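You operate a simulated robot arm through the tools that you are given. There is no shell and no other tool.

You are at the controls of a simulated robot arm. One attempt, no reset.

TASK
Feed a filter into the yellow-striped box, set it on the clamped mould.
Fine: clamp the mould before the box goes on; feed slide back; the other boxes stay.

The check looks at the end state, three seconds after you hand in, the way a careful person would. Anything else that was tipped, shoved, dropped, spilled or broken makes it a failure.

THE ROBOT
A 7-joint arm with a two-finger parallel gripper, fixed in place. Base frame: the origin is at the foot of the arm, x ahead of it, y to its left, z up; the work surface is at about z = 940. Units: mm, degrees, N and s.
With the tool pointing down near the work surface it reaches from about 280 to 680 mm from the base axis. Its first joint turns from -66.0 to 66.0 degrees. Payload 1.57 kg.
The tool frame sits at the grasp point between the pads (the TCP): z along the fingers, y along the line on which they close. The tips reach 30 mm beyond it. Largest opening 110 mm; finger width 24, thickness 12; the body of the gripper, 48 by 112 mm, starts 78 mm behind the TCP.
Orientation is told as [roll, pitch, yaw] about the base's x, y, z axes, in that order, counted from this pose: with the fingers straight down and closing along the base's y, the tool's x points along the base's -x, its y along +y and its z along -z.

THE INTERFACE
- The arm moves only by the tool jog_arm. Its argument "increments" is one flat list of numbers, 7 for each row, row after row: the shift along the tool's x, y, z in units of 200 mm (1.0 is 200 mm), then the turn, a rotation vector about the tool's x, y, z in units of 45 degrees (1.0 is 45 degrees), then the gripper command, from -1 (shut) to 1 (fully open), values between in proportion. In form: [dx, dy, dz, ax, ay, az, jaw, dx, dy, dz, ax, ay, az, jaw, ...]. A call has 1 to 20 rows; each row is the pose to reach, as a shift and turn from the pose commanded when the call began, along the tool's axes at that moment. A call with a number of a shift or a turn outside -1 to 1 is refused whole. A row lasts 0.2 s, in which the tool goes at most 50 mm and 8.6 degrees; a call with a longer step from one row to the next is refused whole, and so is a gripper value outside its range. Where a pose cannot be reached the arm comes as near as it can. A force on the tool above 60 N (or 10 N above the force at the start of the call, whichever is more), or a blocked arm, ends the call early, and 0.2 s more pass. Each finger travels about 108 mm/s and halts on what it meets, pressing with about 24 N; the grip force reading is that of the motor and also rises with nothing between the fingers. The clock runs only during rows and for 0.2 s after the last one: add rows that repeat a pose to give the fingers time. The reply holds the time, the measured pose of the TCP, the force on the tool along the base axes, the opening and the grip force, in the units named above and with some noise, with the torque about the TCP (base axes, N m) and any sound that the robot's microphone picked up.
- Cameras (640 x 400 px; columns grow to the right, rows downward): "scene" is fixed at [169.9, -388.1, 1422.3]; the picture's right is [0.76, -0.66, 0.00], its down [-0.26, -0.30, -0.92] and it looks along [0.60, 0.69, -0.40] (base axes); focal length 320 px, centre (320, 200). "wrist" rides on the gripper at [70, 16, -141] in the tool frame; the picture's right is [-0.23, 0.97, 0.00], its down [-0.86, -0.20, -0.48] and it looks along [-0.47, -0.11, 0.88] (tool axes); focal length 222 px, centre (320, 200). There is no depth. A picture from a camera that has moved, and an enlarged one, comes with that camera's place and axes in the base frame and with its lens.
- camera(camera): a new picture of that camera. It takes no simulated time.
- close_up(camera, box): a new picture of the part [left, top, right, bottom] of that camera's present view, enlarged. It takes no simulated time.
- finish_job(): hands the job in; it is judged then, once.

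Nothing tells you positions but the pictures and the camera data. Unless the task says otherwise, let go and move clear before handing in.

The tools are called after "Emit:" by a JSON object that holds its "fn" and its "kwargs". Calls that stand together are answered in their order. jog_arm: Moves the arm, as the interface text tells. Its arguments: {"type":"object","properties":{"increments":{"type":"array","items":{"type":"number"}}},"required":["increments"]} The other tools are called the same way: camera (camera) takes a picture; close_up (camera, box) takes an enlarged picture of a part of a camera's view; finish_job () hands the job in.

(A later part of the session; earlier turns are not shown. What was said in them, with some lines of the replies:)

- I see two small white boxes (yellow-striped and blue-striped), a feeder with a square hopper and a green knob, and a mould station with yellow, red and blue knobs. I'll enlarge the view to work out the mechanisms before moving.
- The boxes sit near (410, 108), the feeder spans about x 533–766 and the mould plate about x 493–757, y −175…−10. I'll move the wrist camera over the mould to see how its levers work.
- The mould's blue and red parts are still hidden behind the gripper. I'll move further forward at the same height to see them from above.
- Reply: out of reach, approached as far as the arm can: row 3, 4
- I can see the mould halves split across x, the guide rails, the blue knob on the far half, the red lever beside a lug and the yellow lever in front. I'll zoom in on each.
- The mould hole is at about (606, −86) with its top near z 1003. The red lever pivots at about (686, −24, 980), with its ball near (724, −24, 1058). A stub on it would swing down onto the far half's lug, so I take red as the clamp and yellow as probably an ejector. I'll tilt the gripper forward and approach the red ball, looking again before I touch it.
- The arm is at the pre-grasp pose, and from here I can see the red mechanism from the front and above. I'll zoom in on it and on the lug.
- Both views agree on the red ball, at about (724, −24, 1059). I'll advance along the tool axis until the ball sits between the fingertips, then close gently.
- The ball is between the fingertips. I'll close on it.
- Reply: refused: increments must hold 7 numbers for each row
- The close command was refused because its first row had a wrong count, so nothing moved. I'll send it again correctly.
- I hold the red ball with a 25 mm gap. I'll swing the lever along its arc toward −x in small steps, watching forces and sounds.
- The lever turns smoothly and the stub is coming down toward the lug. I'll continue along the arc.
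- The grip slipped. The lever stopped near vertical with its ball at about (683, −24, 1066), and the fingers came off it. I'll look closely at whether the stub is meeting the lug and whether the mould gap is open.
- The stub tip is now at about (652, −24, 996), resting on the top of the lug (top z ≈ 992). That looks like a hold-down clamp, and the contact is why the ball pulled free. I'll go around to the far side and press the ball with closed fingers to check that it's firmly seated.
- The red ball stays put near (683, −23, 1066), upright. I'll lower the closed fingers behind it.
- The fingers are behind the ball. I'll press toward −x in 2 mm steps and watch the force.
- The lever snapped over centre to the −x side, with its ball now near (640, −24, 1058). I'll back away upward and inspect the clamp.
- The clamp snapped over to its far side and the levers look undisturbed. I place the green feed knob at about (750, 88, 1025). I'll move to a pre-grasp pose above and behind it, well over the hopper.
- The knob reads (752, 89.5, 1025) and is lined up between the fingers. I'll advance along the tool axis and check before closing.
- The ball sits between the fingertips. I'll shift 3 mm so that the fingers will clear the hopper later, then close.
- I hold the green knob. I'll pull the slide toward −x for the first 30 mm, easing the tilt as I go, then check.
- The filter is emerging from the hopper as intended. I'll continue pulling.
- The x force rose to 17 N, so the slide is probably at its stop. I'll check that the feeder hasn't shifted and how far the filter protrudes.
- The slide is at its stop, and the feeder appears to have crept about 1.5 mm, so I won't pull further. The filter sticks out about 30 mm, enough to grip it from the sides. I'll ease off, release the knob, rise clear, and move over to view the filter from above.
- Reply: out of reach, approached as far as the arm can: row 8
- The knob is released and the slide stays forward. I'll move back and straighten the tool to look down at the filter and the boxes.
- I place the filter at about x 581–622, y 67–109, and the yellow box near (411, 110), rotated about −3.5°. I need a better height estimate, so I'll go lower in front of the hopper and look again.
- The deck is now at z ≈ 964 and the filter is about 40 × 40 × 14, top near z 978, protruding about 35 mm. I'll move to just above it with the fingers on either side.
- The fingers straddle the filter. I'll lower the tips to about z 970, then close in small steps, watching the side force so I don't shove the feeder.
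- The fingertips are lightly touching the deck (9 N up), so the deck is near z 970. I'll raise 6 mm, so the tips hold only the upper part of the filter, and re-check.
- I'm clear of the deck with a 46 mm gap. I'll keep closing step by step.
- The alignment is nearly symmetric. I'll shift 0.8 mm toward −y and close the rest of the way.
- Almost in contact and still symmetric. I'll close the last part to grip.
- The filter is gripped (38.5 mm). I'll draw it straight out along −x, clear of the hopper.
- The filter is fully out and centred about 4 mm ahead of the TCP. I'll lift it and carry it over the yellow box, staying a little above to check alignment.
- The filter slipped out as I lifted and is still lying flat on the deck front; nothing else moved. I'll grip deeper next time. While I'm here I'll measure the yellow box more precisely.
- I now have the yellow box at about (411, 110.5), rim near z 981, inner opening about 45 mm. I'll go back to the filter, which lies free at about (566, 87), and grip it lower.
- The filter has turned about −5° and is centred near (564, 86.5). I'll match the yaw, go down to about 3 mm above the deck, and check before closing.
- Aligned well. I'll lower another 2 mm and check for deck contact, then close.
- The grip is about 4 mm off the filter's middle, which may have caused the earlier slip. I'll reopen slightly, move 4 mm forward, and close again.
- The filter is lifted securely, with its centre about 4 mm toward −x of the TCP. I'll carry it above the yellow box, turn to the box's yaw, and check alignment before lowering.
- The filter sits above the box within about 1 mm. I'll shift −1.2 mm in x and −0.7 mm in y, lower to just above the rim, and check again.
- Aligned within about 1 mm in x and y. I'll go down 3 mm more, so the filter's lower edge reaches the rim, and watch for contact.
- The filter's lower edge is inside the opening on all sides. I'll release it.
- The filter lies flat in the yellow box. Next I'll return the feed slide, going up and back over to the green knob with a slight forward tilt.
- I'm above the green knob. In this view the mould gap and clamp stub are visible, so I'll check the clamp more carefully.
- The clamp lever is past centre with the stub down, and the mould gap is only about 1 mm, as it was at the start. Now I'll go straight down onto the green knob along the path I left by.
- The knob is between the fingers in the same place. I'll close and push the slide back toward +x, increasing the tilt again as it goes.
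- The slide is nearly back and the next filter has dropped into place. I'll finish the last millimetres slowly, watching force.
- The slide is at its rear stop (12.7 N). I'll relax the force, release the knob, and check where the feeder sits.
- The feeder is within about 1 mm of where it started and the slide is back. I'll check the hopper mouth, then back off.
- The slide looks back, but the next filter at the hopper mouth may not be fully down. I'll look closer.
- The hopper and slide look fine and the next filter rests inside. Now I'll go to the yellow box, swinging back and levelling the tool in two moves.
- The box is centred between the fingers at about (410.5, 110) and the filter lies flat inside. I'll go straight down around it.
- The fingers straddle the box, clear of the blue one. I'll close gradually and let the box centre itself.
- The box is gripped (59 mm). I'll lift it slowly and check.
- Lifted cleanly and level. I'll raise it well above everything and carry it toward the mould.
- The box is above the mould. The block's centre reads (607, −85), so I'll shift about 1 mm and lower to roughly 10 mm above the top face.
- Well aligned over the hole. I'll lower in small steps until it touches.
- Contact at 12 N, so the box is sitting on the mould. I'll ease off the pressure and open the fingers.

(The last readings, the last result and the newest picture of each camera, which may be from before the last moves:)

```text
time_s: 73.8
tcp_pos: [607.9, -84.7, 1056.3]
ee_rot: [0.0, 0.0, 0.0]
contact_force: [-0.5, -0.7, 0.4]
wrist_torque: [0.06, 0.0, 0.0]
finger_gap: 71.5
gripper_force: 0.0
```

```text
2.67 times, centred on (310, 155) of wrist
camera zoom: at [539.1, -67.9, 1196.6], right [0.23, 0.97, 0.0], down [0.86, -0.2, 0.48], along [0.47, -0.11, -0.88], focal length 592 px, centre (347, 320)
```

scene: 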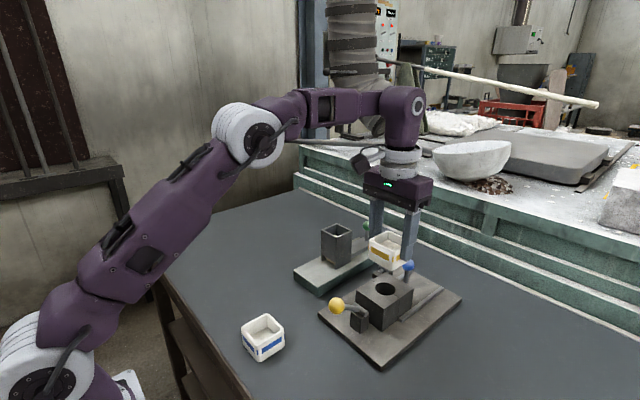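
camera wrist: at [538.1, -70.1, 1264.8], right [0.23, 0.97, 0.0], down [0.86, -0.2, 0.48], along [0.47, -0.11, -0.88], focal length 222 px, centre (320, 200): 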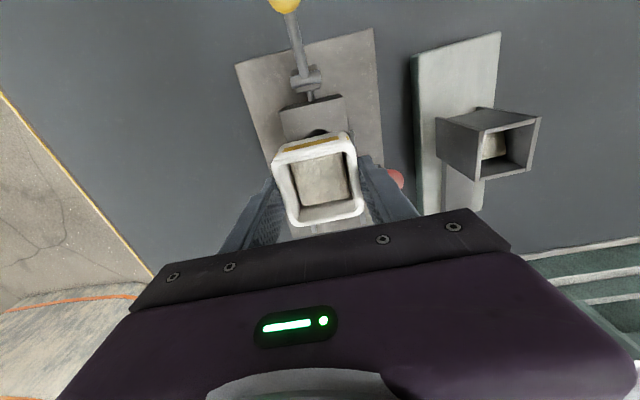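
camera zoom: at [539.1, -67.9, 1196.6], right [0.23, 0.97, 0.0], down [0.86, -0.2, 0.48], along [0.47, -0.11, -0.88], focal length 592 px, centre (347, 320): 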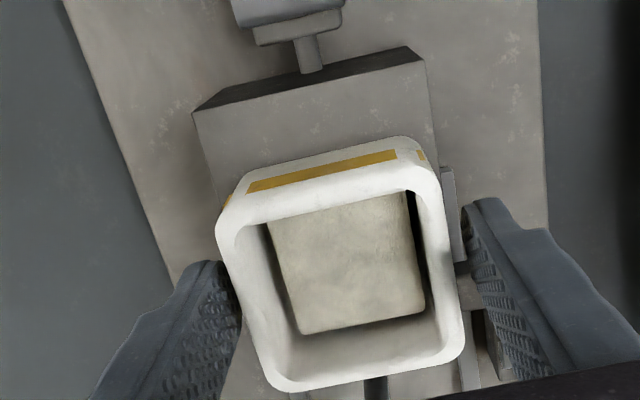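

Released, and the box stands level on the mould. I'll go straight up and back away.

Emit:
{"fn": "jog_arm", "kwargs": {"increments": [0, 0, -0.05, 0, 0, 0, 0.3, 0, 0, -0.15, 0, 0, 0, 0.3, 0, 0, -0.3, 0, 0, 0, 0.3, 0, 0, -0.45, 0, 0, 0, 0.3, 0.2, 0, -0.5, 0, 0, 0, 0.3, 0.4, 0, -0.5, 0, 0, 0, 0.3, 0.6, 0, -0.5, 0, 0, 0, 0.3, 0.8, 0, -0.5, 0, 0, 0, 0.3, 0.8, 0, -0.5, 0, 0, 0, 0.3]}}

Emit:
{"fn": "camera", "kwargs": {"camera": "scene"}}

Emit:
{"fn": "close_up", "kwargs": {"camera": "scene", "box": [330, 210, 450, 350]}}

Emit:
{"fn": "close_up", "kwargs": {"camera": "scene", "box": [285, 205, 385, 305]}}

Emit:
{"fn": "camera", "kwargs": {"camera": "wrist"}}

```text
time_s: 75.8
tcp_pos: [447.1, -85.4, 1156.7]
ee_rot: [0.1, -0.1, 0.0]
contact_force: [0.3, -1.3, 0.3]
wrist_torque: [-0.01, 0.03, -0.01]
finger_gap: 71.6
gripper_force: 0.1
```

```text
taken
```

scene: 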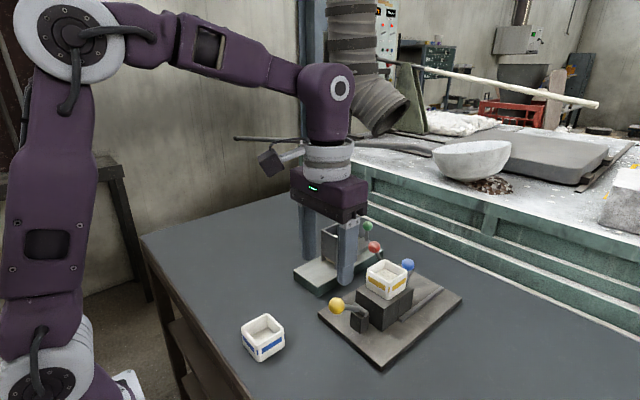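

```text
2.86 times, centred on (390, 280) of scene
camera zoom: at [169.9, -388.1, 1422.3], right [0.76, -0.66, 0.0], down [-0.26, -0.3, -0.92], along [0.6, 0.69, -0.4], focal length 916 px, centre (120, -29)
```

zoom: 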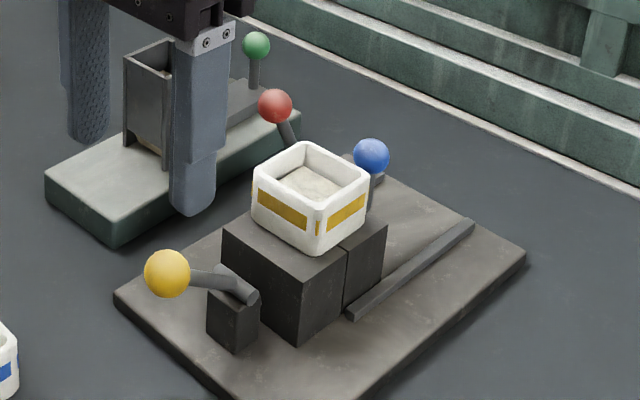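

```text
4.00 times, centred on (335, 255) of scene
camera zoom: at [169.9, -388.1, 1422.3], right [0.76, -0.66, 0.0], down [-0.26, -0.3, -0.92], along [0.6, 0.69, -0.4], focal length 1282 px, centre (260, -20)
```

zoom: 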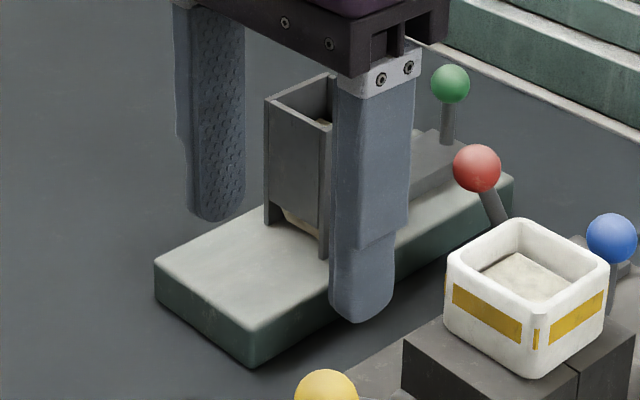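

```text
taken
camera wrist: at [378.2, -68.4, 1297.5], right [0.23, 0.97, 0.0], down [0.85, -0.2, 0.48], along [0.47, -0.11, -0.88], focal length 222 px, centre (320, 200)
```

wrist: 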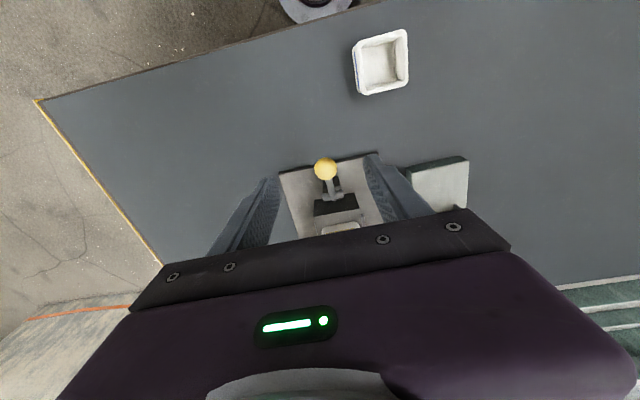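

The yellow box with its filter stands on the mould and the arm is clear. I'll take a last look at the feeder mouth and clamp from the front before handing in.

Emit:
{"fn": "jog_arm", "kwargs": {"increments": [0, 0.2, 0, 0, 0, 0, 0.3, 0, 0.4, 0, 0, 0, 0, 0.3, 0, 0.6, 0, 0, 0, 0, 0.3, 0, 0.8, 0.1, 0, 0, 0, 0.3, -0.1, 0.88, 0.2, 0, -0.1, 0, 0.3, -0.2, 0.88, 0.2, 0, -0.25, 0, 0.3, -0.2, 0.88, 0.2, 0, -0.4, 0, 0.3, -0.2, 0.88, 0.2, 0, -0.4, 0, 0.3]}}

Emit:
{"fn": "camera", "kwargs": {"camera": "wrist"}}

Emit:
{"fn": "close_up", "kwargs": {"camera": "wrist", "box": [260, 60, 400, 200]}}

Emit:
{"fn": "close_up", "kwargs": {"camera": "wrist", "box": [120, 60, 280, 200]}}

```text
time_s: 77.6
tcp_pos: [488.9, 91.7, 1115.9]
ee_rot: [0.0, -18.1, 0.0]
contact_force: [0.0, -0.5, -0.5]
wrist_torque: [0.0, -0.01, -0.02]
finger_gap: 71.8
gripper_force: 0.2
```

```text
taken
camera wrist: at [378.6, 108.5, 1228.0], right [0.22, 0.97, 0.07], down [0.66, -0.2, 0.72], along [0.72, -0.11, -0.69], focal length 222 px, centre (320, 200)
```

wrist: 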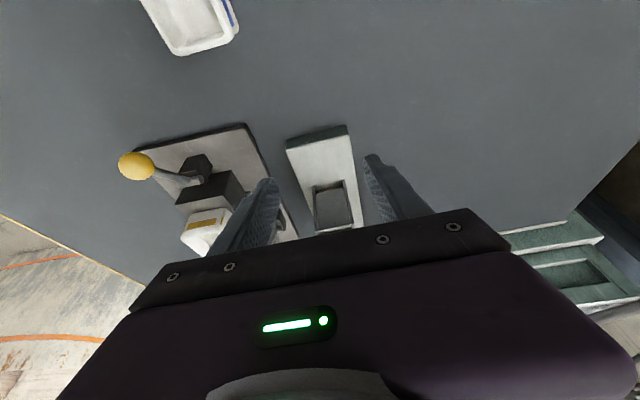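

```text
2.86 times, centred on (330, 130) of wrist
camera zoom: at [378.6, 108.5, 1228.0], right [0.22, 0.97, 0.07], down [0.66, -0.2, 0.72], along [0.72, -0.11, -0.69], focal length 635 px, centre (291, 400)
```

zoom: 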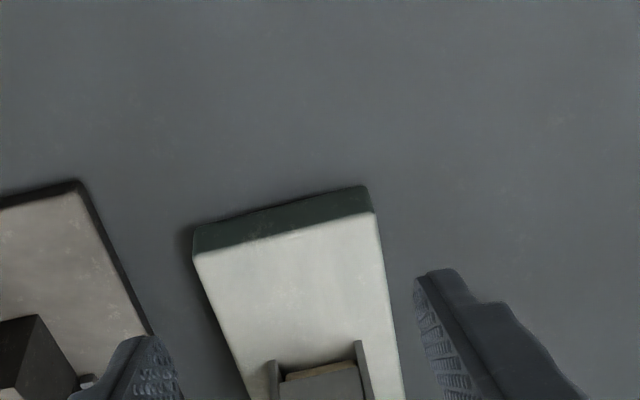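

```text
2.86 times, centred on (200, 130) of wrist
camera zoom: at [378.6, 108.5, 1228.0], right [0.22, 0.97, 0.07], down [0.66, -0.2, 0.72], along [0.72, -0.11, -0.69], focal length 635 px, centre (663, 400)
```

zoom: 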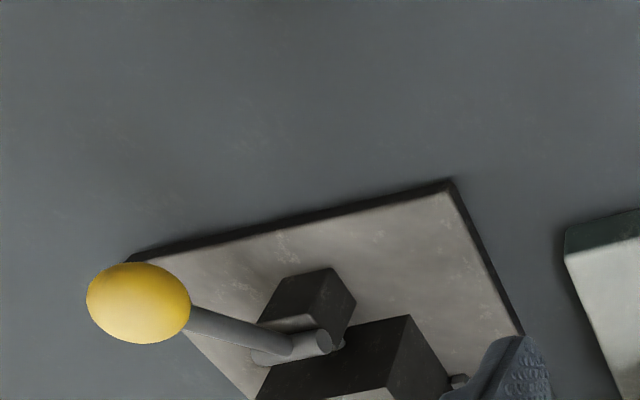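

Emit:
{"fn": "close_up", "kwargs": {"camera": "wrist", "box": [305, 165, 365, 235]}}

Emit:
{"fn": "close_up", "kwargs": {"camera": "scene", "box": [360, 225, 430, 295]}}

Emit:
{"fn": "close_up", "kwargs": {"camera": "scene", "box": [310, 215, 390, 285]}}

```text
5.71 times, centred on (335, 200) of wrist
camera zoom: at [378.6, 108.5, 1228.0], right [0.22, 0.97, 0.07], down [0.66, -0.2, 0.72], along [0.72, -0.11, -0.69], focal length 1269 px, centre (234, 200)
```

zoom: 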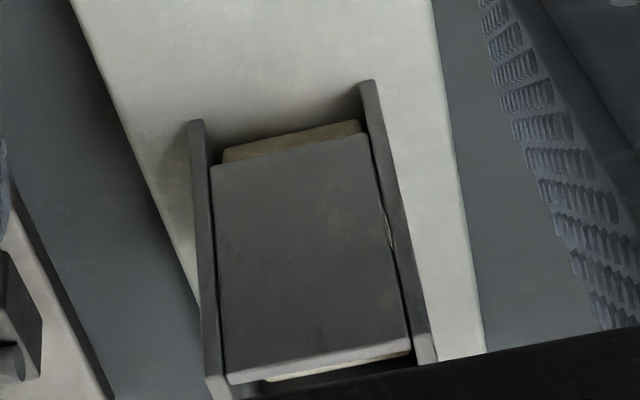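

```text
5.71 times, centred on (395, 260) of scene
camera zoom: at [169.9, -388.1, 1422.3], right [0.76, -0.66, 0.0], down [-0.26, -0.3, -0.92], along [0.6, 0.69, -0.4], focal length 1832 px, centre (-109, -143)
```

zoom: 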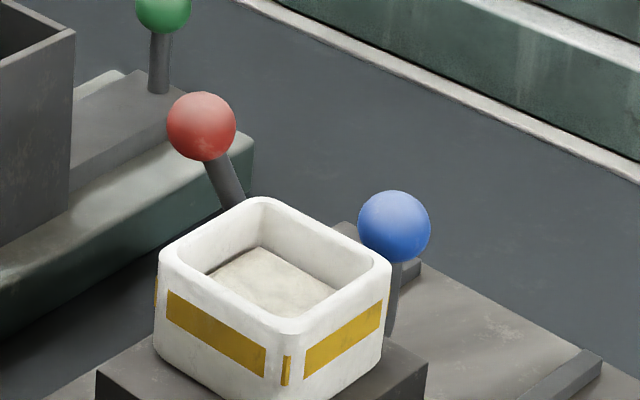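

```text
5.71 times, centred on (350, 250) of scene
camera zoom: at [169.9, -388.1, 1422.3], right [0.76, -0.66, 0.0], down [-0.26, -0.3, -0.92], along [0.6, 0.69, -0.4], focal length 1832 px, centre (149, -86)
```

zoom: 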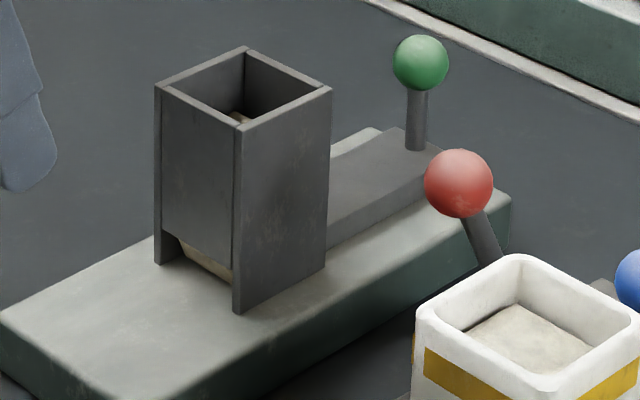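

The next filter sits in the hopper as it did at the start, and the feed slide is back. The clamp lever is over, the yellow-striped box with its filter stands level on the mould, and the blue box is where it was. The gripper is empty and clear, so I'm handing in.

Emit:
{"fn": "finish_job", "kwargs": {}}

```text
The job is handed in.
```

The job is handed in. One filter is in the yellow-striped box, and the box stands level over the hole on the clamped mould.

- **Clamp:** I threw the red lever over its centre before the box went on, and it snapped to its far side. The mould still shows a gap of about 1 mm between its halves, as it did at the start. I took red as the clamp from how it looks; I never touched the yellow lever or the blue handle.
- **Filter:** It slipped out of the gripper on the first lift and stayed flat on the feeder deck. I gripped it again lower down and released it over the box; it landed flat inside.
- **Feed slide:** It is back at the rear, about 1 mm short of where it started, and the next filter appears to have dropped into place in the hopper.
- **Feeder position:** The slide hitting its stops nudged the whole feeder, which now sits about 1 mm from its original spot.
- **Other box:** I didn't touch the blue-striped box, and it looks unmoved.

The gripper is empty and clear of everything.
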